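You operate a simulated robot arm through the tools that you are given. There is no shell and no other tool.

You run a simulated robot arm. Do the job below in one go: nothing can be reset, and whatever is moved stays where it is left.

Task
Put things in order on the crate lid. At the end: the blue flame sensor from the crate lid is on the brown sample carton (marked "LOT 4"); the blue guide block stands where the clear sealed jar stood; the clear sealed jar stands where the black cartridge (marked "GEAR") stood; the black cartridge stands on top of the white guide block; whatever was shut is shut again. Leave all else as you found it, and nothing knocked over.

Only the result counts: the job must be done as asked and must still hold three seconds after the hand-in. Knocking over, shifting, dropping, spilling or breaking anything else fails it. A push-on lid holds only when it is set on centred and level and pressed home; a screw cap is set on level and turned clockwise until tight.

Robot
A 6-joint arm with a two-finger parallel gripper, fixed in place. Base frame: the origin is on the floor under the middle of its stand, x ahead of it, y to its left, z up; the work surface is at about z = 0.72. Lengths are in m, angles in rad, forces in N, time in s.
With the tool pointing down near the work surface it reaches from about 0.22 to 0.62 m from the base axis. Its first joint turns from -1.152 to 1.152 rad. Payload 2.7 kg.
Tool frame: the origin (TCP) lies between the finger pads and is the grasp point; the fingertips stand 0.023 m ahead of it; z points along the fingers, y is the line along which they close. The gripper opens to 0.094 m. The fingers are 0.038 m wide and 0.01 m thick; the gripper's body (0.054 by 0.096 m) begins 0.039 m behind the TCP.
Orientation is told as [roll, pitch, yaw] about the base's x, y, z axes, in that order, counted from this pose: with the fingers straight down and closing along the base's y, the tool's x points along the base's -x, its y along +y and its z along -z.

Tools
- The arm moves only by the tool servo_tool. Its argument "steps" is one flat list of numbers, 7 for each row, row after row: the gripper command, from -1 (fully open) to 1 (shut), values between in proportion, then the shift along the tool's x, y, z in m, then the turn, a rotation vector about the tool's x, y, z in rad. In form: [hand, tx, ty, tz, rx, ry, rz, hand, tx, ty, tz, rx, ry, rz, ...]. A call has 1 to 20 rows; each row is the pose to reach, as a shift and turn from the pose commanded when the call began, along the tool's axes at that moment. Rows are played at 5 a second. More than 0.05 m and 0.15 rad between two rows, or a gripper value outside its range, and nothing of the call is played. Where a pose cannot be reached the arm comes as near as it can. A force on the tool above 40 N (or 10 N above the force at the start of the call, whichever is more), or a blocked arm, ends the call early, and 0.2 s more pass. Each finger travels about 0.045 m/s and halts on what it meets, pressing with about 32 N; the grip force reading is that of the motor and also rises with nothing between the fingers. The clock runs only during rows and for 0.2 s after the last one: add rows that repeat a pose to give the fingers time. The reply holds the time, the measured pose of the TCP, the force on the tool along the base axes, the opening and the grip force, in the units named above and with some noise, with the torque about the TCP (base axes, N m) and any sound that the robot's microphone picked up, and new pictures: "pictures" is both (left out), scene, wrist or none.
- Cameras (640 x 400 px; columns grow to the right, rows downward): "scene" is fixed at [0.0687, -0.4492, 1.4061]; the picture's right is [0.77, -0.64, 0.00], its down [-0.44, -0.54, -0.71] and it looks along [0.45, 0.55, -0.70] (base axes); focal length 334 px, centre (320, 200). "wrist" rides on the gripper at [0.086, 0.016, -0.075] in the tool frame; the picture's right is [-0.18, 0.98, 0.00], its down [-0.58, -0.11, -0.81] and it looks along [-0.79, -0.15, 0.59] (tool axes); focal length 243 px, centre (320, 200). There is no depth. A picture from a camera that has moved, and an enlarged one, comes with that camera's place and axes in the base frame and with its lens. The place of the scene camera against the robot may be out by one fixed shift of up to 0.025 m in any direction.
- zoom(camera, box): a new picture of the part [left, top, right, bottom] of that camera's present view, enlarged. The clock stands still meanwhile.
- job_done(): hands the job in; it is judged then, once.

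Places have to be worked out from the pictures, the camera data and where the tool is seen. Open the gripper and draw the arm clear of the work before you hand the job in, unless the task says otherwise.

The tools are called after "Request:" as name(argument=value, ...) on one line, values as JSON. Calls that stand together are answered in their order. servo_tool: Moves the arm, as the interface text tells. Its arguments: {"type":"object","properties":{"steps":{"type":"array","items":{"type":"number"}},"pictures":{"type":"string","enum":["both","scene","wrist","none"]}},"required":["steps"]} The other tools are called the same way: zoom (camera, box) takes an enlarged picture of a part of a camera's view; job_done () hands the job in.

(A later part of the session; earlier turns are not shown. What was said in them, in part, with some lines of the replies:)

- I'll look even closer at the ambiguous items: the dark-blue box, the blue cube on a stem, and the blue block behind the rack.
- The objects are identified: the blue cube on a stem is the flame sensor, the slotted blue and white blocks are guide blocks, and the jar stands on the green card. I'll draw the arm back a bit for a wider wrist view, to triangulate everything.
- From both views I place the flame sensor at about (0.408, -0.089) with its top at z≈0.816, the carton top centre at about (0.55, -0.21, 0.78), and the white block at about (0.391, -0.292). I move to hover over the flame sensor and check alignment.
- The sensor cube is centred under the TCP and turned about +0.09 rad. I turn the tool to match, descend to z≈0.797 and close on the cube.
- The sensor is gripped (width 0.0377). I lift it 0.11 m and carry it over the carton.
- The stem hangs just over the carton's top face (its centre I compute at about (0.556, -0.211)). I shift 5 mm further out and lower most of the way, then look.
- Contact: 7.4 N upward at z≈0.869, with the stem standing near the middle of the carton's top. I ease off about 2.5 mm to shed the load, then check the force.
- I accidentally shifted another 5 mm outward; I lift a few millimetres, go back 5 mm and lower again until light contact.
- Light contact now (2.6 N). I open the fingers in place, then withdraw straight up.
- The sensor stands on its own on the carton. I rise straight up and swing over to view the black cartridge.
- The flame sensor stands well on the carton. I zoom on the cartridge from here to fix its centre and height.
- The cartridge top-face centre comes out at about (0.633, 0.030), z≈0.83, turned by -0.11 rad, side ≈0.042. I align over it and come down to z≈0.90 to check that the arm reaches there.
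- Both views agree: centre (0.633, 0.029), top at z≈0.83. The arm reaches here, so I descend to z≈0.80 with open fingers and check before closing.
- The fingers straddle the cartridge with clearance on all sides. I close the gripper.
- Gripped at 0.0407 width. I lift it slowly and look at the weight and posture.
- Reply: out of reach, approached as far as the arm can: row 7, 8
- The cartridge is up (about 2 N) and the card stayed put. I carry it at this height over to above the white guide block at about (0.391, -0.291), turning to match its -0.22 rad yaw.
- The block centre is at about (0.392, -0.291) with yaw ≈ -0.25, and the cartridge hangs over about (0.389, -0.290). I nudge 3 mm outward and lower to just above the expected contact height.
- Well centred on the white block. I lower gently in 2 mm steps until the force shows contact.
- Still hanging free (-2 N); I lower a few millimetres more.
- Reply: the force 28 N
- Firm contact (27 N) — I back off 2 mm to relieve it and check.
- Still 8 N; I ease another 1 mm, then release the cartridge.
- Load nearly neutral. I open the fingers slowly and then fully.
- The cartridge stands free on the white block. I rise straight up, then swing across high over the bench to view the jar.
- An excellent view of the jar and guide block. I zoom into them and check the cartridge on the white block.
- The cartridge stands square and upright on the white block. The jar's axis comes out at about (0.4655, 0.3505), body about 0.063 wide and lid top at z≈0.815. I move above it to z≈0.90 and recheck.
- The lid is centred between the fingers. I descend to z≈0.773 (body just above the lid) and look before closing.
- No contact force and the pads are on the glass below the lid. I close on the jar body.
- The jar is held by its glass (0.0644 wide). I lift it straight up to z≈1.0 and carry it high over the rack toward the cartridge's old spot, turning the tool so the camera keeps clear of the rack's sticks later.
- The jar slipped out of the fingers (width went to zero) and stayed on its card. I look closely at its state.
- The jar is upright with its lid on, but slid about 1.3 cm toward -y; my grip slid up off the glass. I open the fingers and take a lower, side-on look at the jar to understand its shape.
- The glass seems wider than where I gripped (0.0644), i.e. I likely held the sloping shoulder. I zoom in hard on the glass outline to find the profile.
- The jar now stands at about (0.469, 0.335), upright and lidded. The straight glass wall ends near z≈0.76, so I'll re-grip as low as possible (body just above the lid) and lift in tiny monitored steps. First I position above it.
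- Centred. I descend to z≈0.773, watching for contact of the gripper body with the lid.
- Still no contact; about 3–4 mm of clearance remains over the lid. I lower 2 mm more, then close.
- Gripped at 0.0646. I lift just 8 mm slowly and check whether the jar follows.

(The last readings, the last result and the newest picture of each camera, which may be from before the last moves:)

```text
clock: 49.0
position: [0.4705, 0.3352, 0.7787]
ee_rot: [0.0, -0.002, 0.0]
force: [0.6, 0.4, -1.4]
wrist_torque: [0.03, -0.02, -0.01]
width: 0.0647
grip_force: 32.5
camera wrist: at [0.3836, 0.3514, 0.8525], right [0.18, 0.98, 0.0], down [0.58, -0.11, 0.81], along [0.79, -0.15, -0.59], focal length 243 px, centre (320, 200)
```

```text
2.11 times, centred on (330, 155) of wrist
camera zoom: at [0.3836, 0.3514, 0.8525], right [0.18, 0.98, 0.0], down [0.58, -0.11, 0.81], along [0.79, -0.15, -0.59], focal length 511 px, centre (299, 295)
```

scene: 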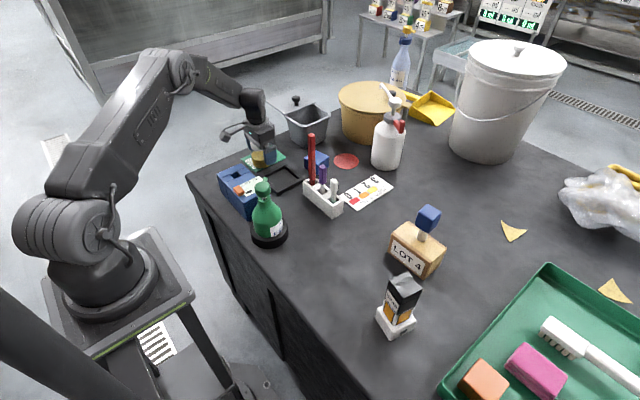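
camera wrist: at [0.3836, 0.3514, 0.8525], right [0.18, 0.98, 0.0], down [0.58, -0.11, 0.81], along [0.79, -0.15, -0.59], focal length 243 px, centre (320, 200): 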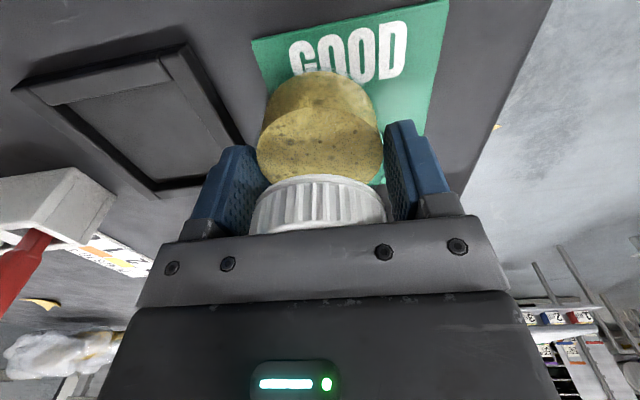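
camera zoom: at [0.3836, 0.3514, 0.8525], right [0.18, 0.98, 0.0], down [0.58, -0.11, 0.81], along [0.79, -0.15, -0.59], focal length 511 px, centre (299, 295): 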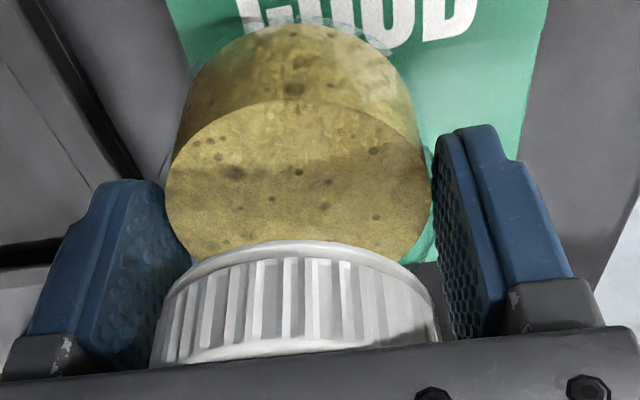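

The jar follows the fingers now. I continue lifting at a gentle pace (1 cm per row) and keep checking.

Request:
servo_tool(steps=[1, 0, 0, -0.005, 0, 0, 0, 1, 0, 0, -0.012, 0, 0, 0, 1, 0, 0, -0.02, 0, 0, 0, 1, 0, 0, -0.03, 0, 0, 0, 1, 0, 0, -0.04, 0, 0, 0, 1, 0, 0, -0.048, 0, 0, 0, 1, 0, 0, -0.052, 0, 0, 0, 1, 0, 0, -0.052, 0, 0, 0], pictures="wrist")

```text
clock: 50.8
position: [0.4699, 0.3355, 0.8287]
ee_rot: [-0.001, -0.001, 0.0]
force: [-0.2, -0.7, -1.6]
wrist_torque: [0.04, 0.02, -0.02]
width: 0.0643
grip_force: 31.5
camera wrist: at [0.3834, 0.3507, 0.9043], right [0.18, 0.98, 0.0], down [0.58, -0.11, 0.81], along [0.79, -0.15, -0.59], focal length 243 px, centre (320, 200)
```

wrist: 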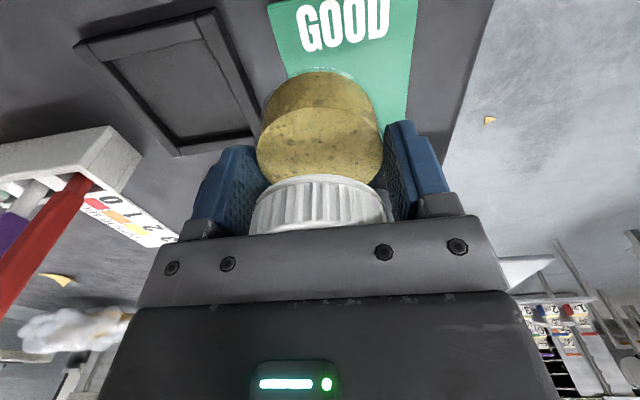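

Held steadily. I keep lifting gently to z≈0.97, above the tall red stick.

Request:
servo_tool(steps=[1, 0, 0, -0.006, 0, 0, 0, 1, 0, 0, -0.016, 0, 0, 0, 1, 0, 0, -0.03, 0, 0, 0, 1, 0, 0, -0.045, 0, 0, 0, 1, 0, 0, -0.06, 0, 0, 0, 1, 0, 0, -0.075, 0, 0, 0, 1, 0, 0, -0.09, 0, 0, 0, 1, 0, 0, -0.105, 0, 0, 0, 1, 0, 0, -0.12, 0, 0, 0, 1, 0, 0, -0.132, 0, 0, 0, 1, 0, 0, -0.139, 0, 0, 0, 1, 0, 0, -0.142, 0, 0, 0, 1, 0, 0, -0.142, 0, 0, 0], pictures="wrist")

```text
clock: 53.6
position: [0.4705, 0.3364, 0.9737]
ee_rot: [0.0, -0.001, -0.002]
force: [-0.3, -0.2, -1.6]
wrist_torque: [0.01, 0.03, 0.01]
width: 0.0646
grip_force: 32.7
camera wrist: at [0.3844, 0.3517, 1.0474], right [0.18, 0.98, 0.0], down [0.58, -0.11, 0.81], along [0.79, -0.15, -0.59], focal length 243 px, centre (320, 200)
```

wrist: 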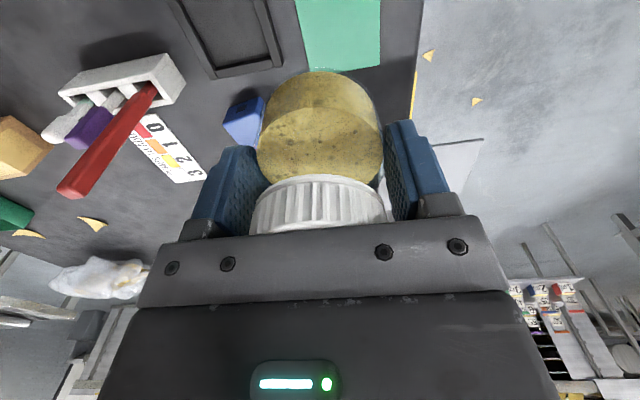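

Still firmly held. I carry the jar smoothly across to above the cartridge's old spot, turning the tool to yaw ≈ +0.7 on the way.

Request:
servo_tool(steps=[1, -0.0016, -0.0031, 0, 0, 0, -0.007, 1, -0.0063, -0.0122, 0, 0, 0, -0.028, 1, -0.0142, -0.0275, 0, 0, 0, -0.063, 1, -0.0236, -0.0459, 0, 0, 0, -0.105, 1, -0.0331, -0.0643, 0, 0, 0, -0.147, 1, -0.0425, -0.0826, 0, 0, 0, -0.189, 1, -0.052, -0.101, 0, 0, 0, -0.231, 1, -0.0614, -0.1193, 0, 0, 0, -0.273, 1, -0.0709, -0.1377, 0, 0, 0, -0.315, 1, -0.0803, -0.1561, 0, 0, 0, -0.357, 1, -0.0898, -0.1744, 0, 0, 0, -0.399, 1, -0.0992, -0.1928, 0, 0, 0, -0.441, 1, -0.1087, -0.2111, 0, 0, 0, -0.483, 1, -0.1181, -0.2295, 0, 0, 0, -0.525, 1, -0.1276, -0.2479, 0, 0, 0, -0.567, 1, -0.137, -0.2662, 0, 0, 0, -0.609, 1, -0.1449, -0.2815, 0, 0, 0, -0.644, 1, -0.1512, -0.2938, 0, 0, 0, -0.672, 1, -0.1559, -0.3029, 0, 0, 0, -0.693, 1, -0.1575, -0.306, 0, 0, 0, -0.7], pictures="both")

```text
clock: 57.8
position: [0.627, 0.0296, 0.9716]
ee_rot: [0.0, 0.0, 0.7]
force: [-0.1, -0.6, -1.5]
wrist_torque: [-0.02, 0.01, 0.0]
width: 0.0644
grip_force: 32.3
camera wrist: at [0.551, -0.0146, 1.0463], right [-0.49, 0.87, 0.0], down [0.51, 0.29, 0.81], along [0.7, 0.4, -0.59], focal length 243 px, centre (320, 200)
```

scene: 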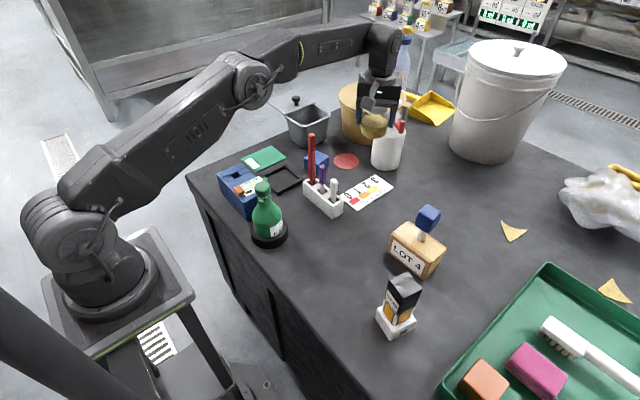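
wrist: 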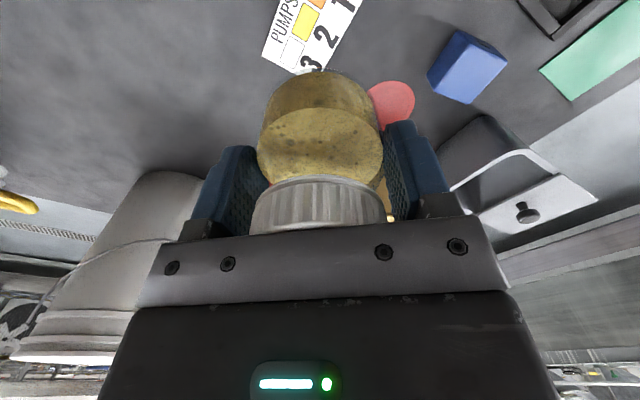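

The jar arrived safely. While here I zoom to measure the blue guide block and check the card under the jar.

Request:
zoom(camera="wrist", box=[400, 0, 540, 130])

Request:
zoom(camera="wrist", box=[240, 0, 420, 130])

Request:
zoom(camera="scene", box=[290, 70, 450, 220])

```text
3.08 times, centred on (470, 65) of wrist
camera zoom: at [0.551, -0.0146, 1.0463], right [-0.49, 0.87, 0.0], down [0.51, 0.29, 0.81], along [0.7, 0.4, -0.59], focal length 746 px, centre (-142, 615)
```

zoom: 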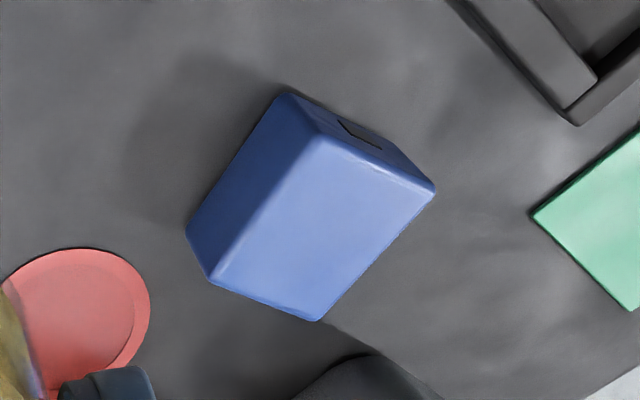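

```text
3.08 times, centred on (330, 65) of wrist
camera zoom: at [0.551, -0.0146, 1.0463], right [-0.49, 0.87, 0.0], down [0.51, 0.29, 0.81], along [0.7, 0.4, -0.59], focal length 746 px, centre (289, 615)
```

zoom: 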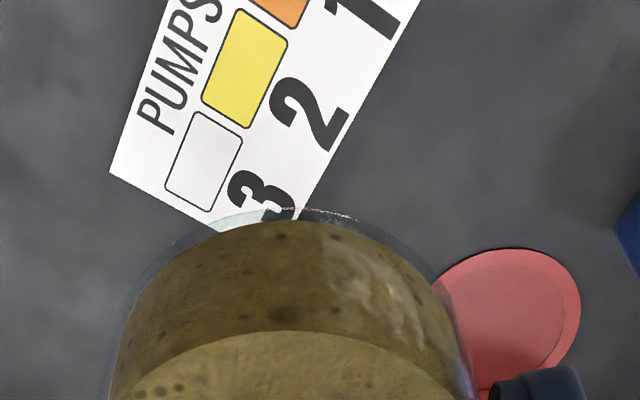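

```text
2.67 times, centred on (370, 145) of scene
camera zoom: at [0.0687, -0.4492, 1.4061], right [0.77, -0.64, 0.0], down [-0.44, -0.54, -0.71], along [0.45, 0.55, -0.7], focal length 892 px, centre (187, 347)
```

zoom: 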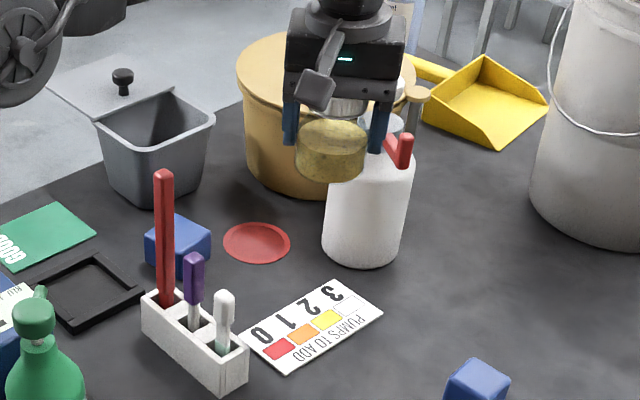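

The blue block centre is (0.591, 0.213), 0.055 square, yaw +0.2. Now I correct the jar's position to (0.633, 0.029) and lower it slowly to z≈0.79.

Request:
servo_tool(steps=[1, -0.002, -0.002, 0.003, 0, 0, 0, 1, -0.0042, -0.0043, 0.01, 0, 0, 0, 1, -0.0042, -0.0043, 0.022, 0, 0, 0, 1, -0.0042, -0.0043, 0.038, 0, 0, 0, 1, -0.0042, -0.0043, 0.056, 0, 0, 0, 1, -0.0042, -0.0043, 0.074, 0, 0, 0, 1, -0.0042, -0.0043, 0.092, 0, 0, 0, 1, -0.0042, -0.0043, 0.11, 0, 0, 0, 1, -0.0042, -0.0043, 0.128, 0, 0, 0, 1, -0.0042, -0.0043, 0.144, 0, 0, 0, 1, -0.0042, -0.0043, 0.158, 0, 0, 0, 1, -0.0042, -0.0043, 0.169, 0, 0, 0, 1, -0.0042, -0.0043, 0.177, 0, 0, 0, 1, -0.0042, -0.0043, 0.181, 0, 0, 0, 1, -0.0042, -0.0043, 0.181, 0, 0, 0], pictures="both")

Request:
zoom(camera="scene", box=[290, 90, 450, 220])

```text
clock: 61.0
position: [0.6321, 0.0274, 0.7925]
ee_rot: [-0.002, 0.001, 0.699]
force: [0.1, -0.5, -2.0]
wrist_torque: [0.0, -0.01, 0.01]
width: 0.0641
grip_force: 31.7
camera wrist: at [0.5563, -0.0157, 0.8672], right [-0.49, 0.87, 0.0], down [0.51, 0.29, 0.81], along [0.7, 0.4, -0.59], focal length 243 px, centre (320, 200)
```

scene: 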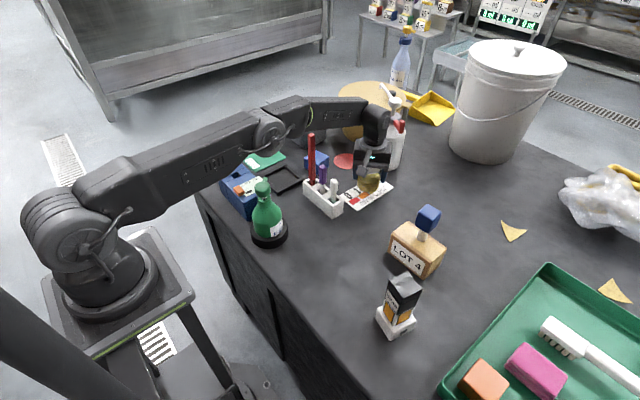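
wrist: 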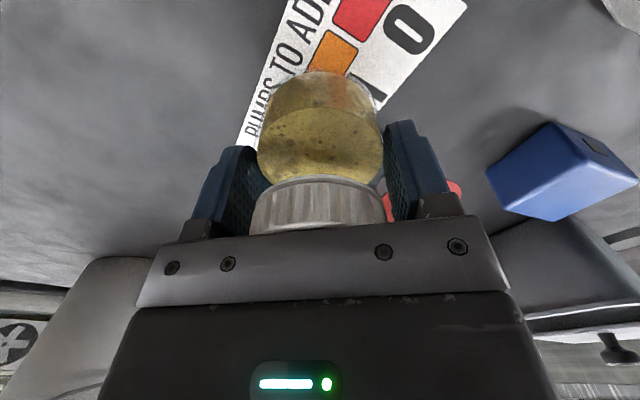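

```text
3.08 times, centred on (370, 155) of scene
camera zoom: at [0.0687, -0.4492, 1.4061], right [0.77, -0.64, 0.0], down [-0.44, -0.54, -0.71], along [0.45, 0.55, -0.7], focal length 1029 px, centre (166, 338)
```

zoom: 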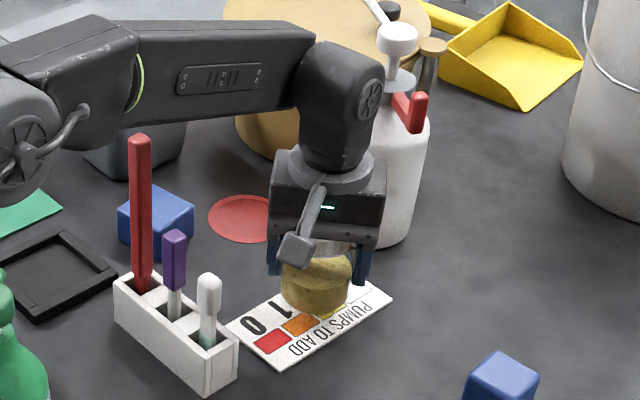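

On target over the card. I lower to just above contact, then in 1 mm steps.

Request:
servo_tool(steps=[1, 0, 0.001, 0.005, 0, 0, 0, 1, 0, 0.001, 0.011, 0, 0, 0, 1, 0, 0.001, 0.016, 0, 0, 0, 1, 0, 0.001, 0.019, 0, 0, 0, 1, 0, 0.001, 0.019, 0, 0, 0], pictures="none")

```text
clock: 62.2
position: [0.6326, 0.0298, 0.7728]
ee_rot: [-0.001, 0.0, 0.7]
force: [0.1, 0.9, -1.9]
wrist_torque: [0.0, -0.03, 0.0]
width: 0.0644
grip_force: 32.1
```

Request:
servo_tool(steps=[1, 0, 0, 0.0007, 0, 0, 0, 1, 0, 0, 0.0014, 0, 0, 0, 1, 0, 0, 0.002, 0, 0, 0, 1, 0, 0, 0.002, 0, 0, 0], pictures="none")

```text
clock: 63.2
position: [0.6329, 0.0294, 0.771]
ee_rot: [-0.002, -0.001, 0.701]
force: [0.6, 0.9, 0.8]
wrist_torque: [0.1, 0.06, -0.02]
width: 0.0646
grip_force: 32.1
```

Contact is just starting. I add half a millimetre and check.

Request:
servo_tool(steps=[1, 0, 0, 0.0006, 0, 0, 0, 1, 0, 0, 0.0006, 0, 0, 0], pictures="wrist")

```text
clock: 63.8
position: [0.6327, 0.0276, 0.7702]
ee_rot: [-0.002, -0.002, 0.7]
force: [0.2, 1.0, 2.3]
wrist_torque: [0.15, 0.07, -0.04]
width: 0.0646
grip_force: 31.7
camera wrist: at [0.5558, -0.0148, 0.8452], right [-0.49, 0.87, 0.0], down [0.51, 0.29, 0.81], along [0.7, 0.4, -0.59], focal length 243 px, centre (320, 200)
```

wrist: 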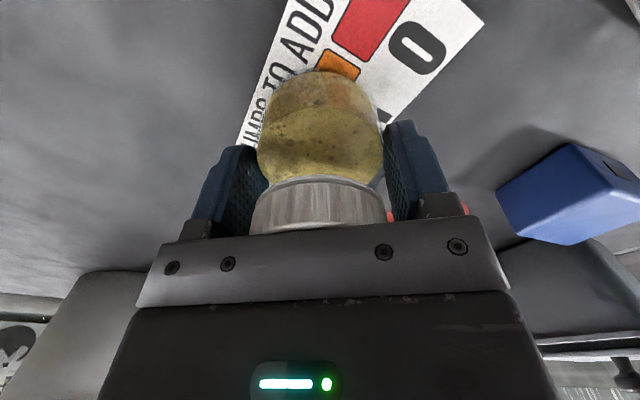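

Seated with 2.3 N of contact. I release the jar gently.

Request:
servo_tool(steps=[-0.4, 0, 0, 0, 0, 0, 0, -0.5, 0, 0, 0, 0, 0, 0, -0.7, 0, 0, 0, 0, 0, 0, -1, 0, 0, 0, 0, 0, 0, -1, 0, 0, 0, 0, 0, 0, -1, 0, 0, 0, 0, 0, 0], pictures="both")

Request:
zoom(camera="wrist", box=[200, 40, 460, 250])

Request:
zoom(camera="scene", box=[310, 120, 430, 220])

```text
clock: 65.2
position: [0.6312, 0.028, 0.7691]
ee_rot: [-0.003, 0.0, 0.7]
force: [-0.1, -0.7, 2.6]
wrist_torque: [0.02, 0.03, 0.04]
width: 0.0938
grip_force: 0.1
camera wrist: at [0.5557, -0.015, 0.8448], right [-0.49, 0.87, 0.0], down [0.51, 0.29, 0.81], along [0.7, 0.4, -0.59], focal length 243 px, centre (320, 200)
```

scene: 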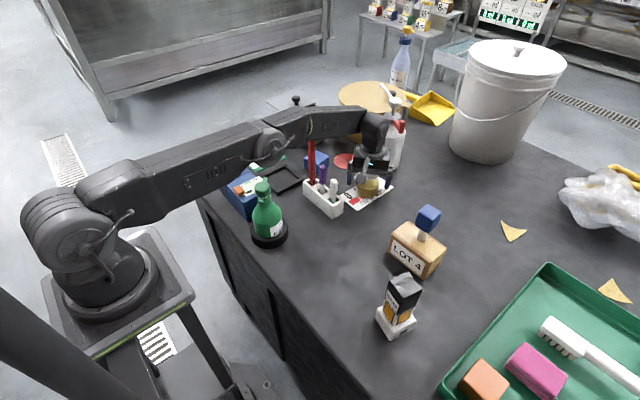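
wrist: 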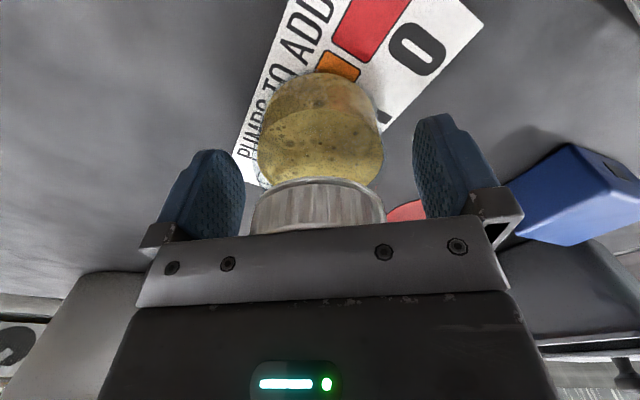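

```text
1.90 times, centred on (330, 145) of wrist
camera zoom: at [0.5557, -0.015, 0.8448], right [-0.49, 0.87, 0.0], down [0.51, 0.29, 0.81], along [0.7, 0.4, -0.59], focal length 462 px, centre (301, 305)
```

zoom: 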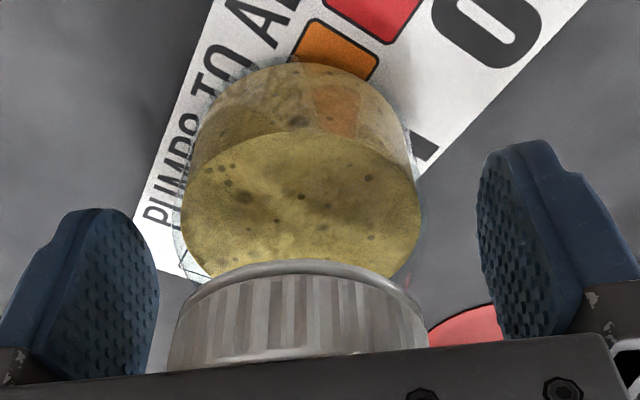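

```text
4.00 times, centred on (370, 170) of scene
camera zoom: at [0.0687, -0.4492, 1.4061], right [0.77, -0.64, 0.0], down [-0.44, -0.54, -0.71], along [0.45, 0.55, -0.7], focal length 1338 px, centre (120, 320)
```

zoom: 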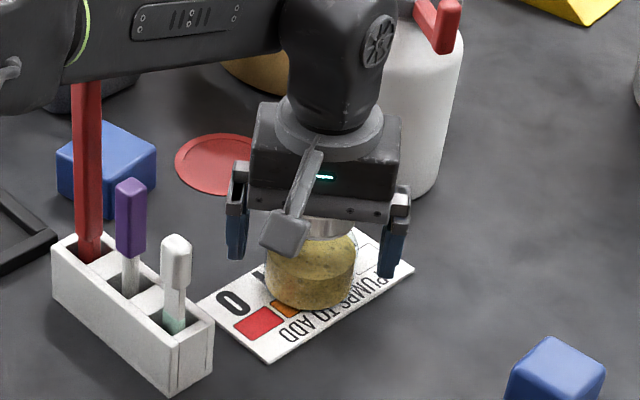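

The jar is released and upright on the old cartridge spot. I rise straight up slowly, then move over to the blue guide block with yaw 0.2.

Request:
servo_tool(steps=[-1, 0, 0, -0.004, 0, 0, 0, -1, 0, 0, -0.012, 0, 0, 0, -1, 0, 0, -0.026, 0, 0, 0, -1, 0, 0, -0.045, 0, 0, 0, -1, 0, 0, -0.075, 0, 0, 0, -1, 0, 0, -0.11, 0, 0, 0, -1, 0, 0, -0.15, 0, 0, 0, -1, 0, 0, -0.185, 0, 0, 0, -1, 0, 0, -0.195, 0, 0, 0, -1, -0.0174, 0.0334, -0.195, 0, 0, 0.1, -1, -0.0348, 0.0668, -0.195, 0, 0, 0.2, -1, -0.0523, 0.1003, -0.195, 0, 0, 0.3, -1, -0.0697, 0.1337, -0.195, 0, 0, 0.4, -1, -0.0871, 0.1671, -0.195, 0, 0, 0.5, -1, -0.0871, 0.1671, -0.195, 0, 0, 0.5], pictures="both")

Request:
zoom(camera="scene", box=[290, 110, 430, 220])

Request:
zoom(camera="wrist", box=[240, 0, 400, 120])

```text
clock: 68.4
position: [0.5927, 0.2118, 0.9637]
ee_rot: [0.001, -0.001, 0.198]
force: [0.3, 0.2, 0.9]
wrist_torque: [0.02, 0.01, 0.02]
width: 0.094
grip_force: 0.1
camera wrist: at [0.5049, 0.2114, 1.0383], right [-0.01, 1.0, 0.0], down [0.59, 0.01, 0.81], along [0.81, 0.01, -0.59], focal length 243 px, centre (320, 200)
```

scene: 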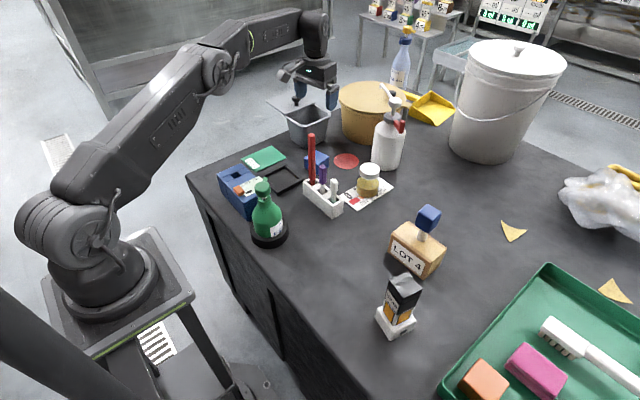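
wrist: 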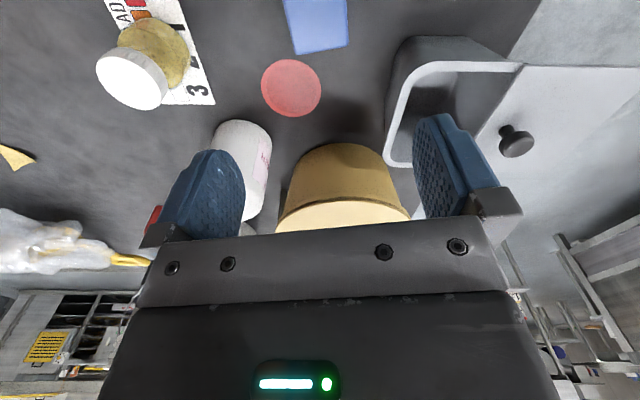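

```text
3.64 times, centred on (360, 165) of scene
camera zoom: at [0.0687, -0.4491, 1.4061], right [0.77, -0.64, 0.0], down [-0.44, -0.54, -0.71], along [0.45, 0.55, -0.7], focal length 1216 px, centre (174, 327)
```

zoom: 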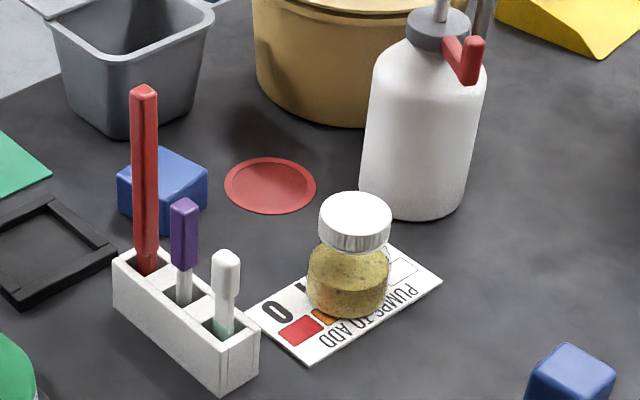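

```text
3.33 times, centred on (320, 60) of wrist
camera zoom: at [0.5049, 0.2114, 1.0383], right [-0.01, 1.0, 0.0], down [0.59, 0.01, 0.81], along [0.81, 0.01, -0.59], focal length 809 px, centre (320, 667)
```

zoom: 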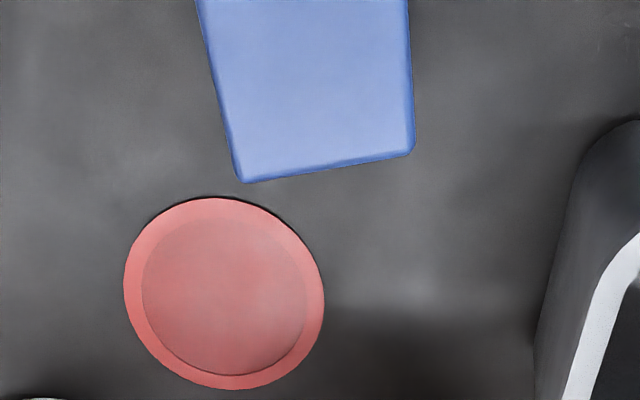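

The jar stands well on the card. The blue block's centre is (0.592, 0.211), right under the TCP. I descend to z≈0.76 with open fingers.

Request:
servo_tool(steps=[-1, 0, 0, 0.04, 0, 0, 0, -1, 0, 0, 0.08, 0, 0, 0, -1, 0, 0, 0.12, 0, 0, 0, -1, 0, 0, 0.15, 0, 0, 0, -1, 0, 0, 0.175, 0, 0, 0, -1, 0, 0, 0.192, 0, 0, 0, -1, 0, 0, 0.203, 0, 0, 0, -1, 0, 0, 0.203, 0, 0, 0], pictures="both")

Request:
zoom(camera="scene", box=[270, 90, 410, 220])

Request:
zoom(camera="wrist", box=[200, 60, 440, 260])

```text
clock: 70.2
position: [0.592, 0.213, 0.7617]
ee_rot: [-0.001, -0.002, 0.201]
force: [0.6, 0.5, -0.5]
wrist_torque: [0.01, 0.01, 0.01]
width: 0.0942
grip_force: 0.2
camera wrist: at [0.5051, 0.2115, 0.8372], right [-0.01, 1.0, 0.0], down [0.59, 0.01, 0.81], along [0.81, 0.01, -0.59], focal length 243 px, centre (320, 200)
```

scene: 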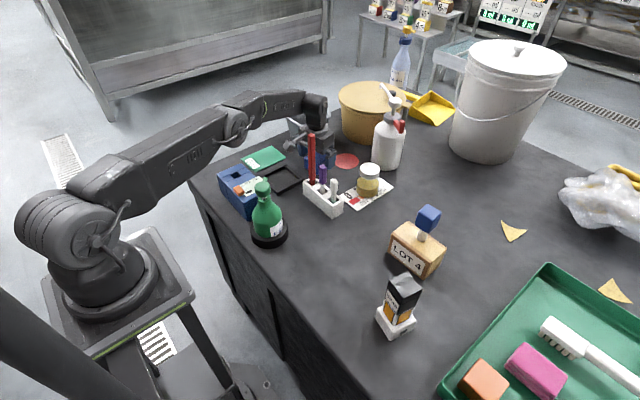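
wrist: 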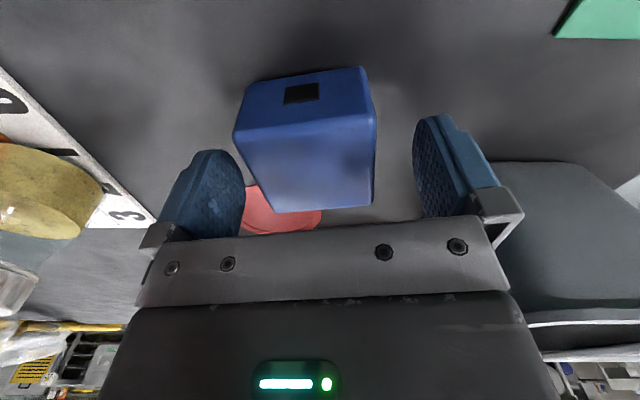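

```text
3.08 times, centred on (340, 155) of scene
camera zoom: at [0.0687, -0.4492, 1.4061], right [0.77, -0.64, 0.0], down [-0.44, -0.54, -0.71], along [0.45, 0.55, -0.7], focal length 1029 px, centre (258, 338)
```

zoom: 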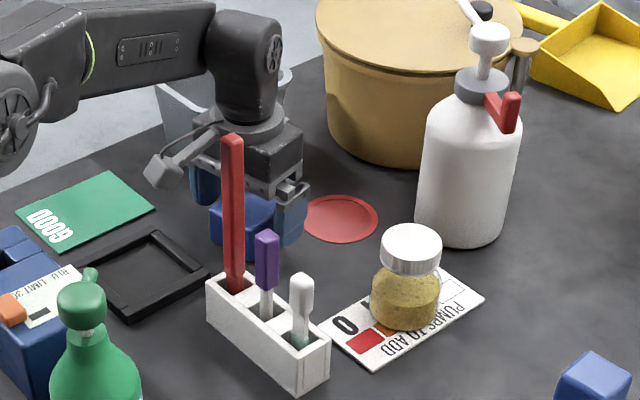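

```text
2.00 times, centred on (320, 160) of wrist
camera zoom: at [0.5051, 0.2115, 0.8372], right [-0.01, 1.0, 0.0], down [0.59, 0.01, 0.81], along [0.81, 0.01, -0.59], focal length 485 px, centre (320, 280)
```

zoom: 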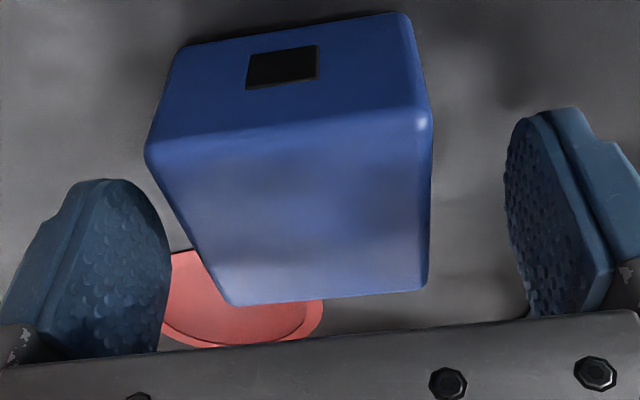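

The fingers straddle the block (it sits ~3 mm to the -y side). I shift 2.5 mm, go down 4 mm more and close.

Request:
servo_tool(steps=[-1, 0, -0.0025, 0.002, 0, 0, 0, -1, 0, -0.0025, 0.004, 0, 0, 0, 0, 0, -0.0025, 0.004, 0, 0, 0, 1, 0, -0.0025, 0.004, 0, 0, 0, 1, 0, -0.0025, 0.004, 0, 0, 0, 1, 0, -0.0025, 0.004, 0, 0, 0, 1, 0, -0.0025, 0.004, 0, 0, 0], pictures="wrist")

```text
clock: 71.8
position: [0.5938, 0.2109, 0.758]
ee_rot: [0.001, -0.001, 0.202]
force: [0.3, -0.2, 0.7]
wrist_torque: [0.1, 0.0, -0.02]
width: 0.0578
grip_force: 31.7
camera wrist: at [0.5051, 0.2086, 0.8324], right [-0.02, 1.0, 0.0], down [0.59, 0.01, 0.81], along [0.81, 0.01, -0.59], focal length 243 px, centre (320, 200)
```

wrist: 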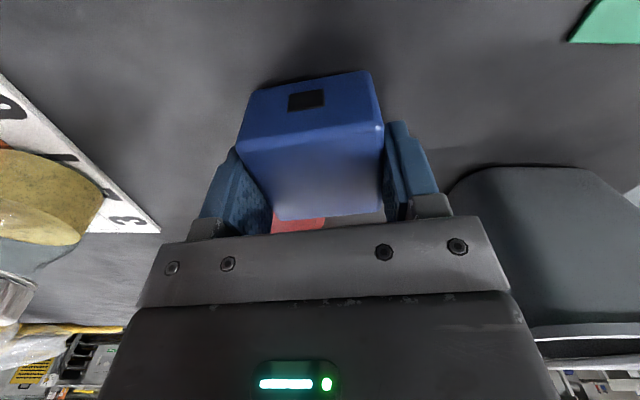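

Gripped at 0.0578. I lift gently and verify it follows.

Request:
servo_tool(steps=[1, 0, 0, -0.002, 0, 0, 0, 1, 0, 0, -0.005, 0, 0, 0, 1, 0, 0, -0.01, 0, 0, 0, 1, 0, 0, -0.018, 0, 0, 0, 1, 0, 0, -0.026, 0, 0, 0, 1, 0, 0, -0.032, 0, 0, 0, 1, 0, 0, -0.035, 0, 0, 0, 1, 0, 0, -0.035, 0, 0, 0], pictures="wrist")

```text
clock: 73.6
position: [0.5933, 0.2098, 0.7921]
ee_rot: [0.0, 0.0, 0.2]
force: [-0.1, 0.4, -3.5]
wrist_torque: [-0.01, -0.02, 0.03]
width: 0.0581
grip_force: 31.5
camera wrist: at [0.5052, 0.208, 0.8667], right [-0.01, 1.0, 0.0], down [0.59, 0.01, 0.81], along [0.81, 0.01, -0.59], focal length 243 px, centre (320, 200)
```

wrist: 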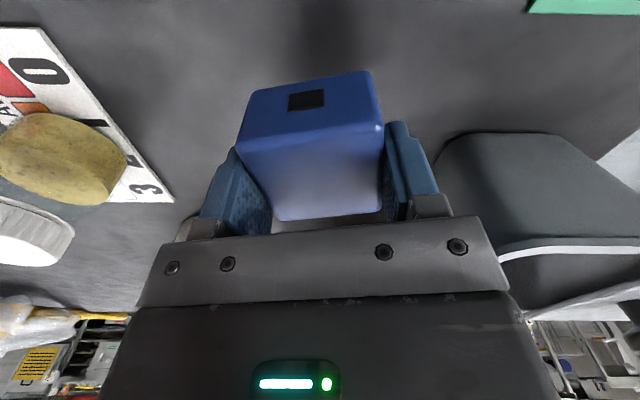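

The block is lifted (about 3 N). I raise it to z≈0.87 and carry it to above the jar's original spot (0.4695, 0.350).

Request:
servo_tool(steps=[1, 0, 0, -0.008, 0, 0, 0, 1, 0, 0, -0.025, 0, 0, 0, 1, 0, 0, -0.045, 0, 0, 0, 1, 0, 0, -0.065, 0, 0, 0, 1, 0, 0, -0.078, 0, 0, 0, 1, 0.005, 0.008, -0.078, 0, 0, 0, 1, 0.016, 0.027, -0.078, 0, 0, 0, 1, 0.03, 0.052, -0.078, 0, 0, 0, 1, 0.045, 0.078, -0.078, 0, 0, 0, 1, 0.06, 0.104, -0.078, 0, 0, 0, 1, 0.075, 0.13, -0.078, 0, 0, 0, 1, 0.087, 0.15, -0.078, 0, 0, 0, 1, 0.0935, 0.1618, -0.078, 0, 0, 0, 1, 0.0935, 0.1618, -0.078, 0, 0, 0], pictures="both")

Request:
zoom(camera="wrist", box=[200, 0, 440, 150])

Request:
zoom(camera="scene", box=[200, 80, 340, 220])

```text
clock: 76.6
position: [0.47, 0.349, 0.8707]
ee_rot: [-0.001, 0.0, 0.201]
force: [0.3, -1.1, -3.0]
wrist_torque: [0.0, 0.02, -0.01]
width: 0.058
grip_force: 32.5
camera wrist: at [0.3821, 0.3486, 0.9453], right [-0.01, 1.0, 0.0], down [0.59, 0.01, 0.81], along [0.81, 0.01, -0.59], focal length 243 px, centre (320, 200)
```

scene: 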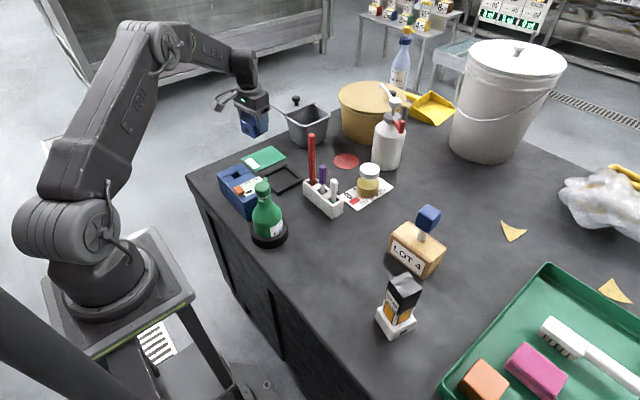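
wrist: 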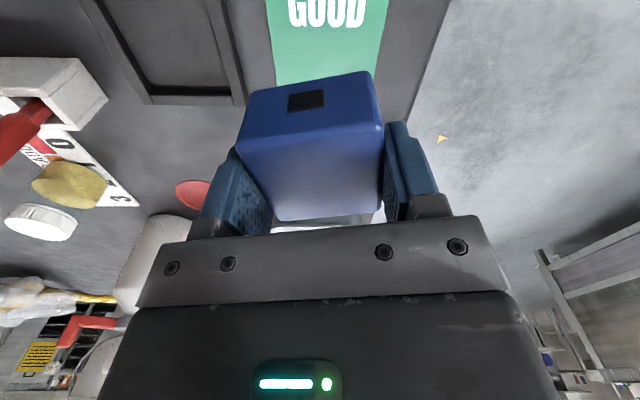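

```text
2.67 times, centred on (320, 75) of wrist
camera zoom: at [0.3821, 0.3486, 0.9453], right [-0.01, 1.0, 0.0], down [0.59, 0.01, 0.81], along [0.81, 0.01, -0.59], focal length 647 px, centre (320, 533)
```

zoom: 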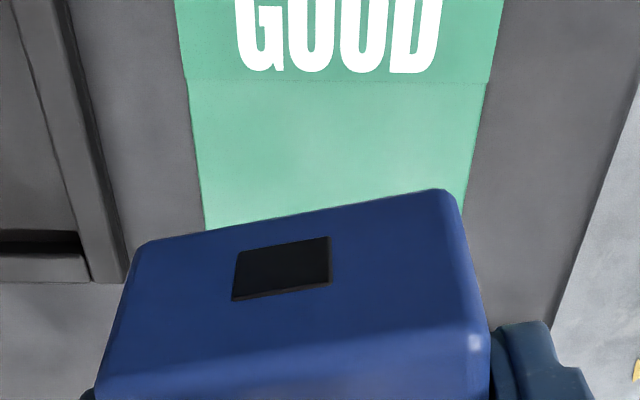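

```text
2.86 times, centred on (270, 150) of scene
camera zoom: at [0.0688, -0.4491, 1.4061], right [0.77, -0.64, 0.0], down [-0.44, -0.54, -0.71], along [0.45, 0.55, -0.7], focal length 955 px, centre (463, 343)
```

zoom: 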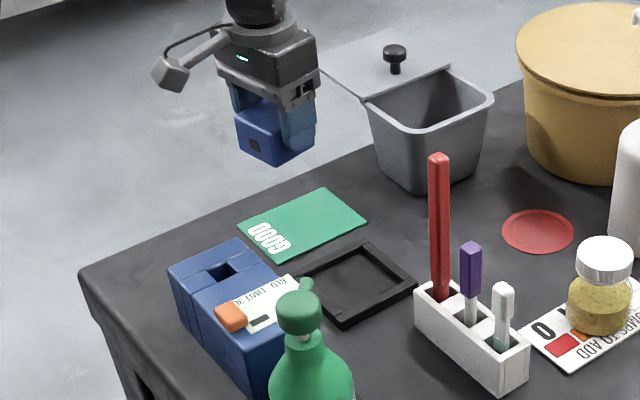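

The card hasn't moved, and the block hangs over the jar's old spot. I lower it slowly to just above contact.

Request:
servo_tool(steps=[1, -0.001, 0.001, 0.008, 0, 0, 0, 1, -0.001, 0.001, 0.025, 0, 0, 0, 1, -0.001, 0.001, 0.045, 0, 0, 0, 1, -0.001, 0.001, 0.065, 0, 0, 0, 1, -0.001, 0.001, 0.083, 0, 0, 0, 1, -0.001, 0.001, 0.096, 0, 0, 0, 1, -0.001, 0.001, 0.103, 0, 0, 0, 1, -0.001, 0.001, 0.105, 0, 0, 0, 1, -0.001, 0.001, 0.105, 0, 0, 0], pictures="wrist")

```text
clock: 78.6
position: [0.4694, 0.3515, 0.7651]
ee_rot: [-0.001, 0.0, 0.201]
force: [0.2, 0.1, -3.3]
wrist_torque: [0.03, -0.02, 0.01]
width: 0.0581
grip_force: 31.9
camera wrist: at [0.3812, 0.3495, 0.8398], right [-0.01, 1.0, 0.0], down [0.59, 0.01, 0.81], along [0.81, 0.01, -0.59], focal length 243 px, centre (320, 200)
```

wrist: 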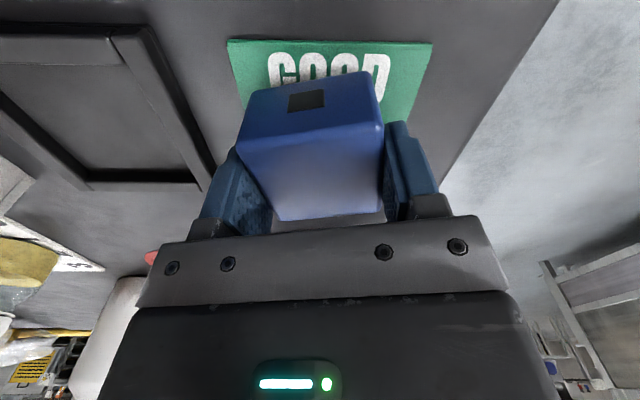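

Request:
servo_tool(steps=[1, 0, 0, 0.001, 0, 0, 0, 1, 0, 0, 0.002, 0, 0, 0, 1, 0, 0, 0.003, 0, 0, 0, 1, 0, 0, 0.003, 0, 0, 0], pictures="none")

```text
clock: 79.6
position: [0.4686, 0.352, 0.7627]
ee_rot: [0.001, 0.0, 0.202]
force: [0.1, -0.1, -2.7]
wrist_torque: [0.03, 0.0, 0.01]
width: 0.0576
grip_force: 31.8
```

Still free; I lower another 1.5 mm in small steps.

Request:
servo_tool(steps=[1, 0, 0, 0.0007, 0, 0, 0, 1, 0, 0, 0.0014, 0, 0, 0, 1, 0, 0, 0.0014, 0, 0, 0], pictures="none")

```text
clock: 80.4
position: [0.4685, 0.3501, 0.7609]
ee_rot: [0.0, -0.001, 0.2]
force: [0.9, -0.6, -3.5]
wrist_torque: [0.0, -0.01, 0.03]
width: 0.058
grip_force: 32.2
```

Request:
servo_tool(steps=[1, 0, 0, 0.0007, 0, 0, 0, 1, 0, 0, 0.0014, 0, 0, 0, 1, 0, 0, 0.0014, 0, 0, 0], pictures="none")

```text
clock: 81.2
position: [0.4686, 0.3507, 0.7595]
ee_rot: [0.0, -0.003, 0.201]
force: [0.6, -1.2, 1.4]
wrist_torque: [0.03, 0.15, 0.02]
width: 0.0579
grip_force: 31.8
```

Contact made (+1.4 N). I release the block gently.

Request:
servo_tool(steps=[-0.25, 0, 0, 0, 0, 0, 0, -0.35, 0, 0, 0, 0, 0, 0, -0.5, 0, 0, 0, 0, 0, 0, -0.75, 0, 0, 0, 0, 0, 0, -0.85, 0, 0, 0, 0, 0, 0, -0.85, 0, 0, 0, 0, 0, 0], pictures="both")

Request:
zoom(camera="wrist", box=[200, 20, 440, 260])

```text
clock: 82.6
position: [0.4695, 0.3515, 0.76]
ee_rot: [-0.002, -0.003, 0.201]
force: [-0.2, -0.2, 0.4]
wrist_torque: [-0.01, 0.02, -0.03]
width: 0.0869
grip_force: 0.1
camera wrist: at [0.3815, 0.3501, 0.835], right [-0.01, 1.0, 0.0], down [0.59, 0.01, 0.81], along [0.81, 0.01, -0.59], focal length 243 px, centre (320, 200)
```

scene: 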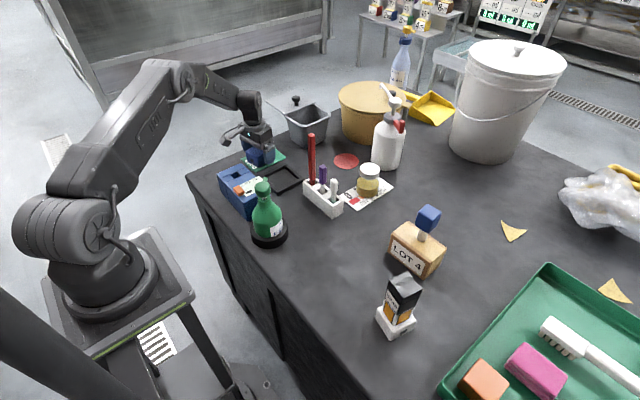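
wrist: 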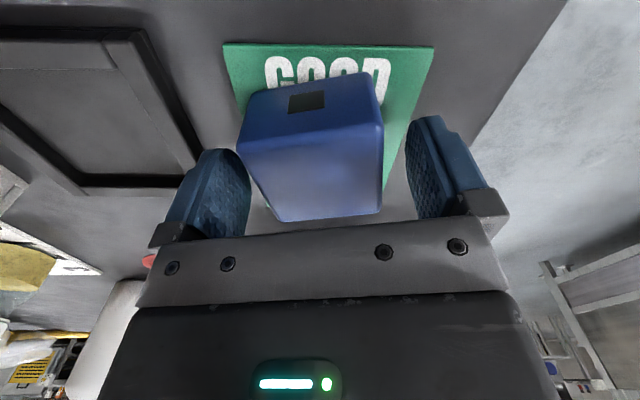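

```text
1.67 times, centred on (320, 140) of wrist
camera zoom: at [0.3815, 0.3501, 0.835], right [-0.01, 1.0, 0.0], down [0.59, 0.01, 0.81], along [0.81, 0.01, -0.59], focal length 404 px, centre (320, 300)
```

zoom: 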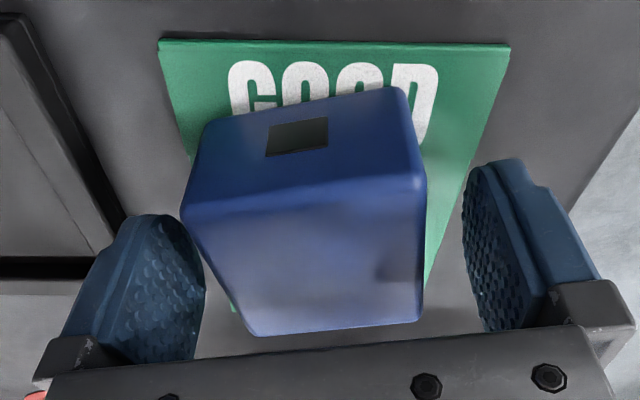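

The block stands free. I rise straight up and draw the arm back clear, then inspect everything.

Request:
servo_tool(steps=[-0.85, 0, 0, -0.005, 0, 0, 0, -0.85, 0, 0, -0.015, 0, 0, 0, -0.85, 0, 0, -0.035, 0, 0, 0, -0.85, 0, 0, -0.065, 0, 0, 0, -1, 0, 0, -0.1, 0, 0, 0, -1, 0, 0, -0.14, 0, 0, 0, -1, 0, 0, -0.18, 0, 0, 0, -1, 0, 0, -0.22, 0, 0, 0, -1, 0, 0, -0.26, 0, 0, 0, -1, 0, 0, -0.29, 0, 0, 0, -1, 0.04, 0, -0.29, 0, 0, 0, -1, 0.08, 0, -0.29, 0, 0, 0.05, -1, 0.11, 0, -0.29, 0, 0, 0.1, -1, 0.11, 0, -0.29, 0, 0, 0.1], pictures="both")

Request:
zoom(camera="scene", box=[200, 110, 420, 250])

Request:
zoom(camera="scene", box=[340, 190, 480, 350])

Request:
zoom(camera="wrist", box=[160, 0, 420, 170])

```text
clock: 85.6
position: [0.3626, 0.3291, 1.049]
ee_rot: [0.001, 0.0, 0.098]
force: [0.7, -0.9, 0.8]
wrist_torque: [0.0, 0.03, -0.01]
width: 0.0939
grip_force: 0.1
camera wrist: at [0.2756, 0.3365, 1.1242], right [0.09, 1.0, 0.0], down [0.59, -0.05, 0.81], along [0.8, -0.07, -0.59], focal length 243 px, centre (320, 200)
```

scene: 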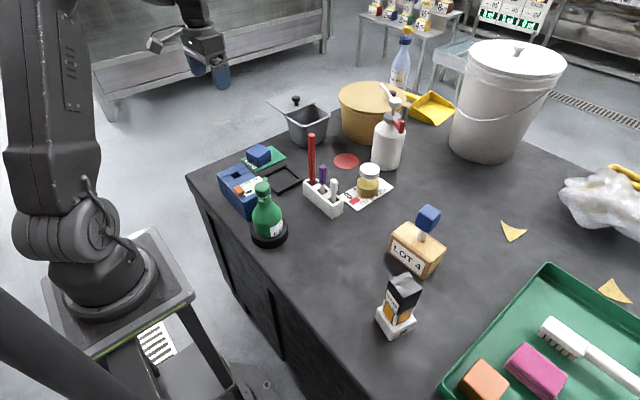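
wrist: 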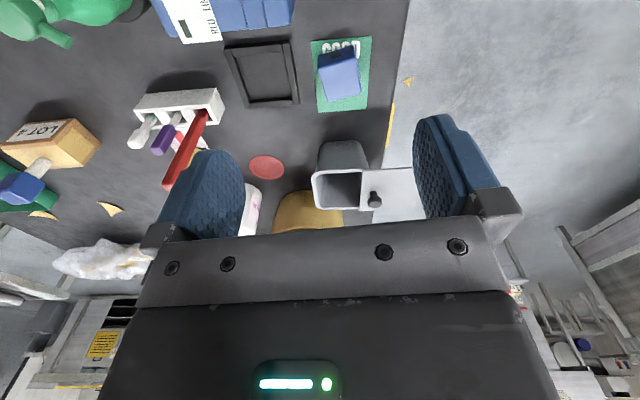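

```text
2.86 times, centred on (310, 180) of scene
camera zoom: at [0.0687, -0.4492, 1.4061], right [0.77, -0.64, 0.0], down [-0.44, -0.54, -0.71], along [0.45, 0.55, -0.7], focal length 955 px, centre (349, 257)
```

zoom: 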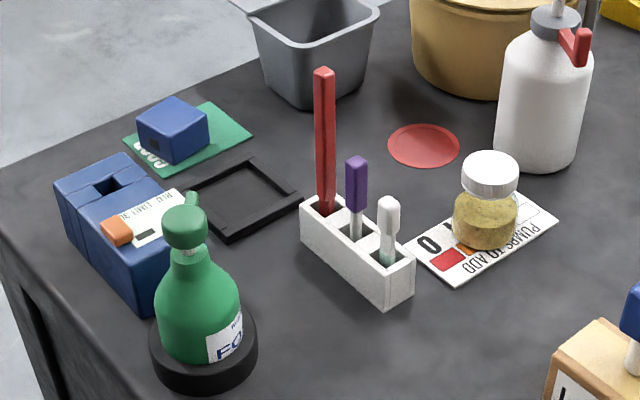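

```text
2.50 times, centred on (410, 270) of scene
camera zoom: at [0.0687, -0.4492, 1.4061], right [0.77, -0.64, 0.0], down [-0.44, -0.54, -0.71], along [0.45, 0.55, -0.7], focal length 836 px, centre (95, 25)
```

zoom: 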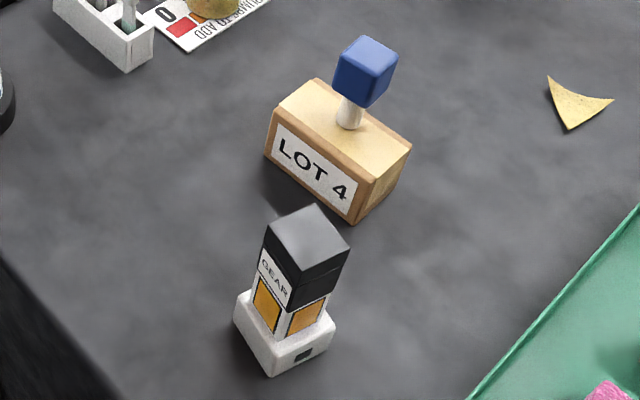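

```text
2.35 times, centred on (290, 85) of wrist
camera zoom: at [0.2756, 0.3365, 1.1242], right [0.09, 1.0, 0.0], down [0.59, -0.05, 0.81], along [0.8, -0.07, -0.59], focal length 571 px, centre (391, 471)
```

zoom: 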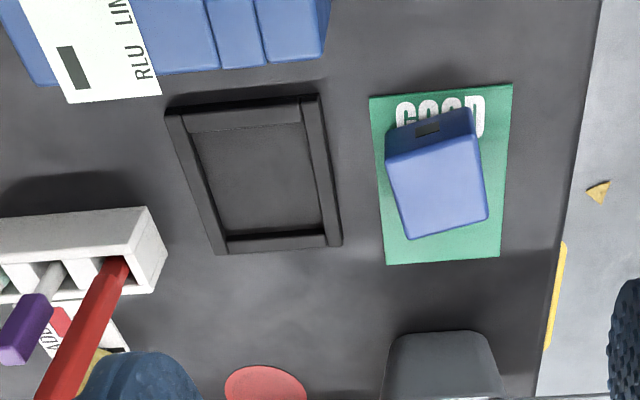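

Everything is in its place: sensor on the LOT 4 carton, cartridge on the white block, jar on the old cartridge spot, blue block on the jar's spot (measured (0.467, 0.351)). I swing the arm back to a neutral pose clear of the work and take a last look.

Request:
servo_tool(steps=[-1, 0.008, -0.044, -0.02, 0, 0, 0.01, -1, 0.016, -0.089, -0.02, 0, 0, 0.03, -1, 0.025, -0.133, -0.02, 0, 0, 0.05, -1, 0.033, -0.178, -0.02, 0, 0, 0.07, -1, 0.041, -0.222, -0.02, 0, 0, 0.09, -1, 0.05, -0.266, -0.02, 0, 0, 0.1, -1, 0.058, -0.311, -0.02, 0, 0, 0.1, -1, 0.066, -0.355, -0.02, 0, 0, 0.1, -1, 0.066, -0.355, -0.02, 0, 0, 0.1, -1, 0.066, -0.355, -0.02, 0, 0, 0.1], pictures="both")

Request:
zoom(camera="wrist", box=[120, 0, 440, 200])

Request:
zoom(camera="scene", box=[310, 120, 450, 350])

```text
clock: 87.8
position: [0.3306, -0.0281, 1.0693]
ee_rot: [0.0, 0.0, 0.001]
force: [-0.3, -0.8, -0.8]
wrist_torque: [-0.03, -0.02, 0.01]
width: 0.0939
grip_force: 0.0
camera wrist: at [0.2449, -0.0119, 1.1448], right [0.18, 0.98, 0.0], down [0.58, -0.11, 0.81], along [0.79, -0.15, -0.59], focal length 243 px, centre (320, 200)
```

scene: 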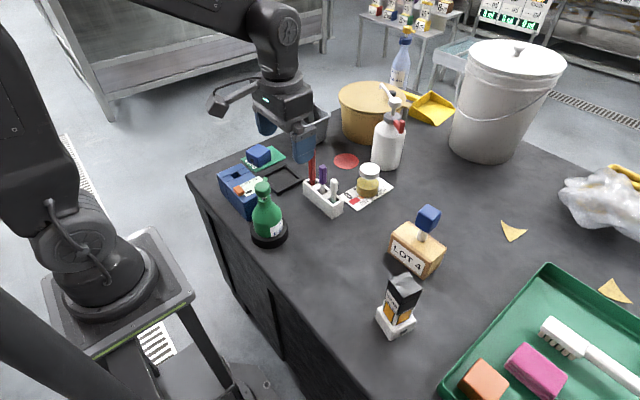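
wrist: 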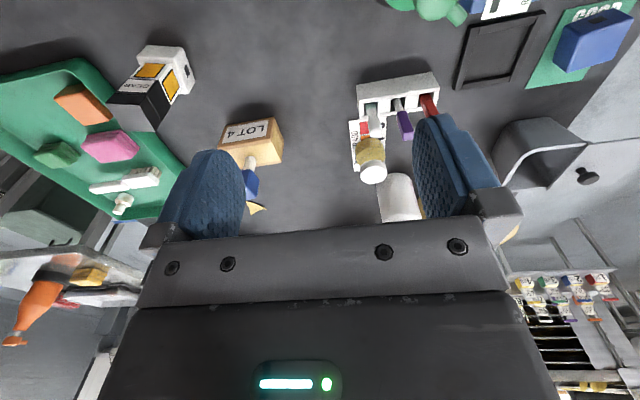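

```text
2.00 times, centred on (280, 100) of wrist
camera zoom: at [0.2449, -0.0119, 1.1448], right [0.18, 0.98, 0.0], down [0.58, -0.11, 0.81], along [0.79, -0.15, -0.59], focal length 485 px, centre (400, 400)
```

zoom: 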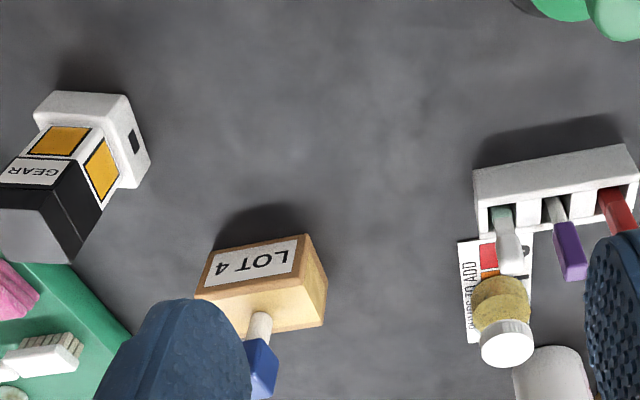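

```text
1.74 times, centred on (380, 235) of scene
camera zoom: at [0.0687, -0.4492, 1.4061], right [0.77, -0.64, 0.0], down [-0.44, -0.54, -0.71], along [0.45, 0.55, -0.7], focal length 582 px, centre (216, 139)
```

zoom: 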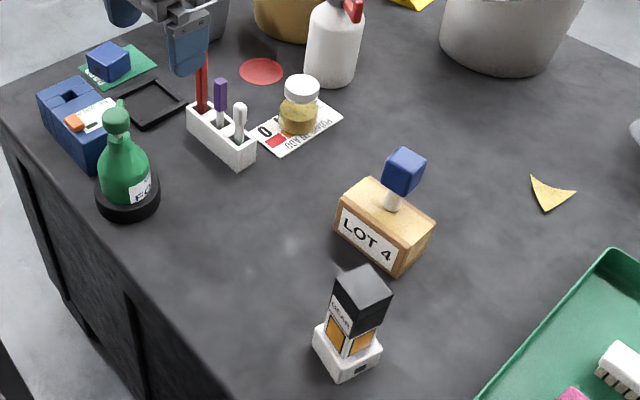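

All four conditions hold in the final pictures, everything is upright and closed, the gripper is open and the arm is clear. I hand the job in.

Request:
job_done()

```text
The job is handed in.
```

The job is done and handed in. In the last pictures before hand-in, everything was where you asked:

- **Blue flame sensor:** it stands upright near the middle of the "LOT 4" carton's top.
- **Black "GEAR" cartridge:** it stands centred on the white guide block.
- **Clear sealed jar:** it stands where the cartridge stood, on the "PUMPS TO ADD" card, with its lid on.
- **Blue guide block:** it stands where the jar stood, on the green card, within about 3 mm by my measurement.

**Jar slip:** on my first try at lifting the jar it slipped out of the fingers and slid about 1.3 cm on its card. It stayed upright and closed. I gripped it lower on the glass and moved it on the second try.

I opened nothing, so nothing needed shutting again. The cards, rack, carton and the other items I compared showed no visible shift. The gripper is open and the arm is clear of the work.

I took "blue flame sensor" to mean the blue cube on the pale stem, since it carries no label.
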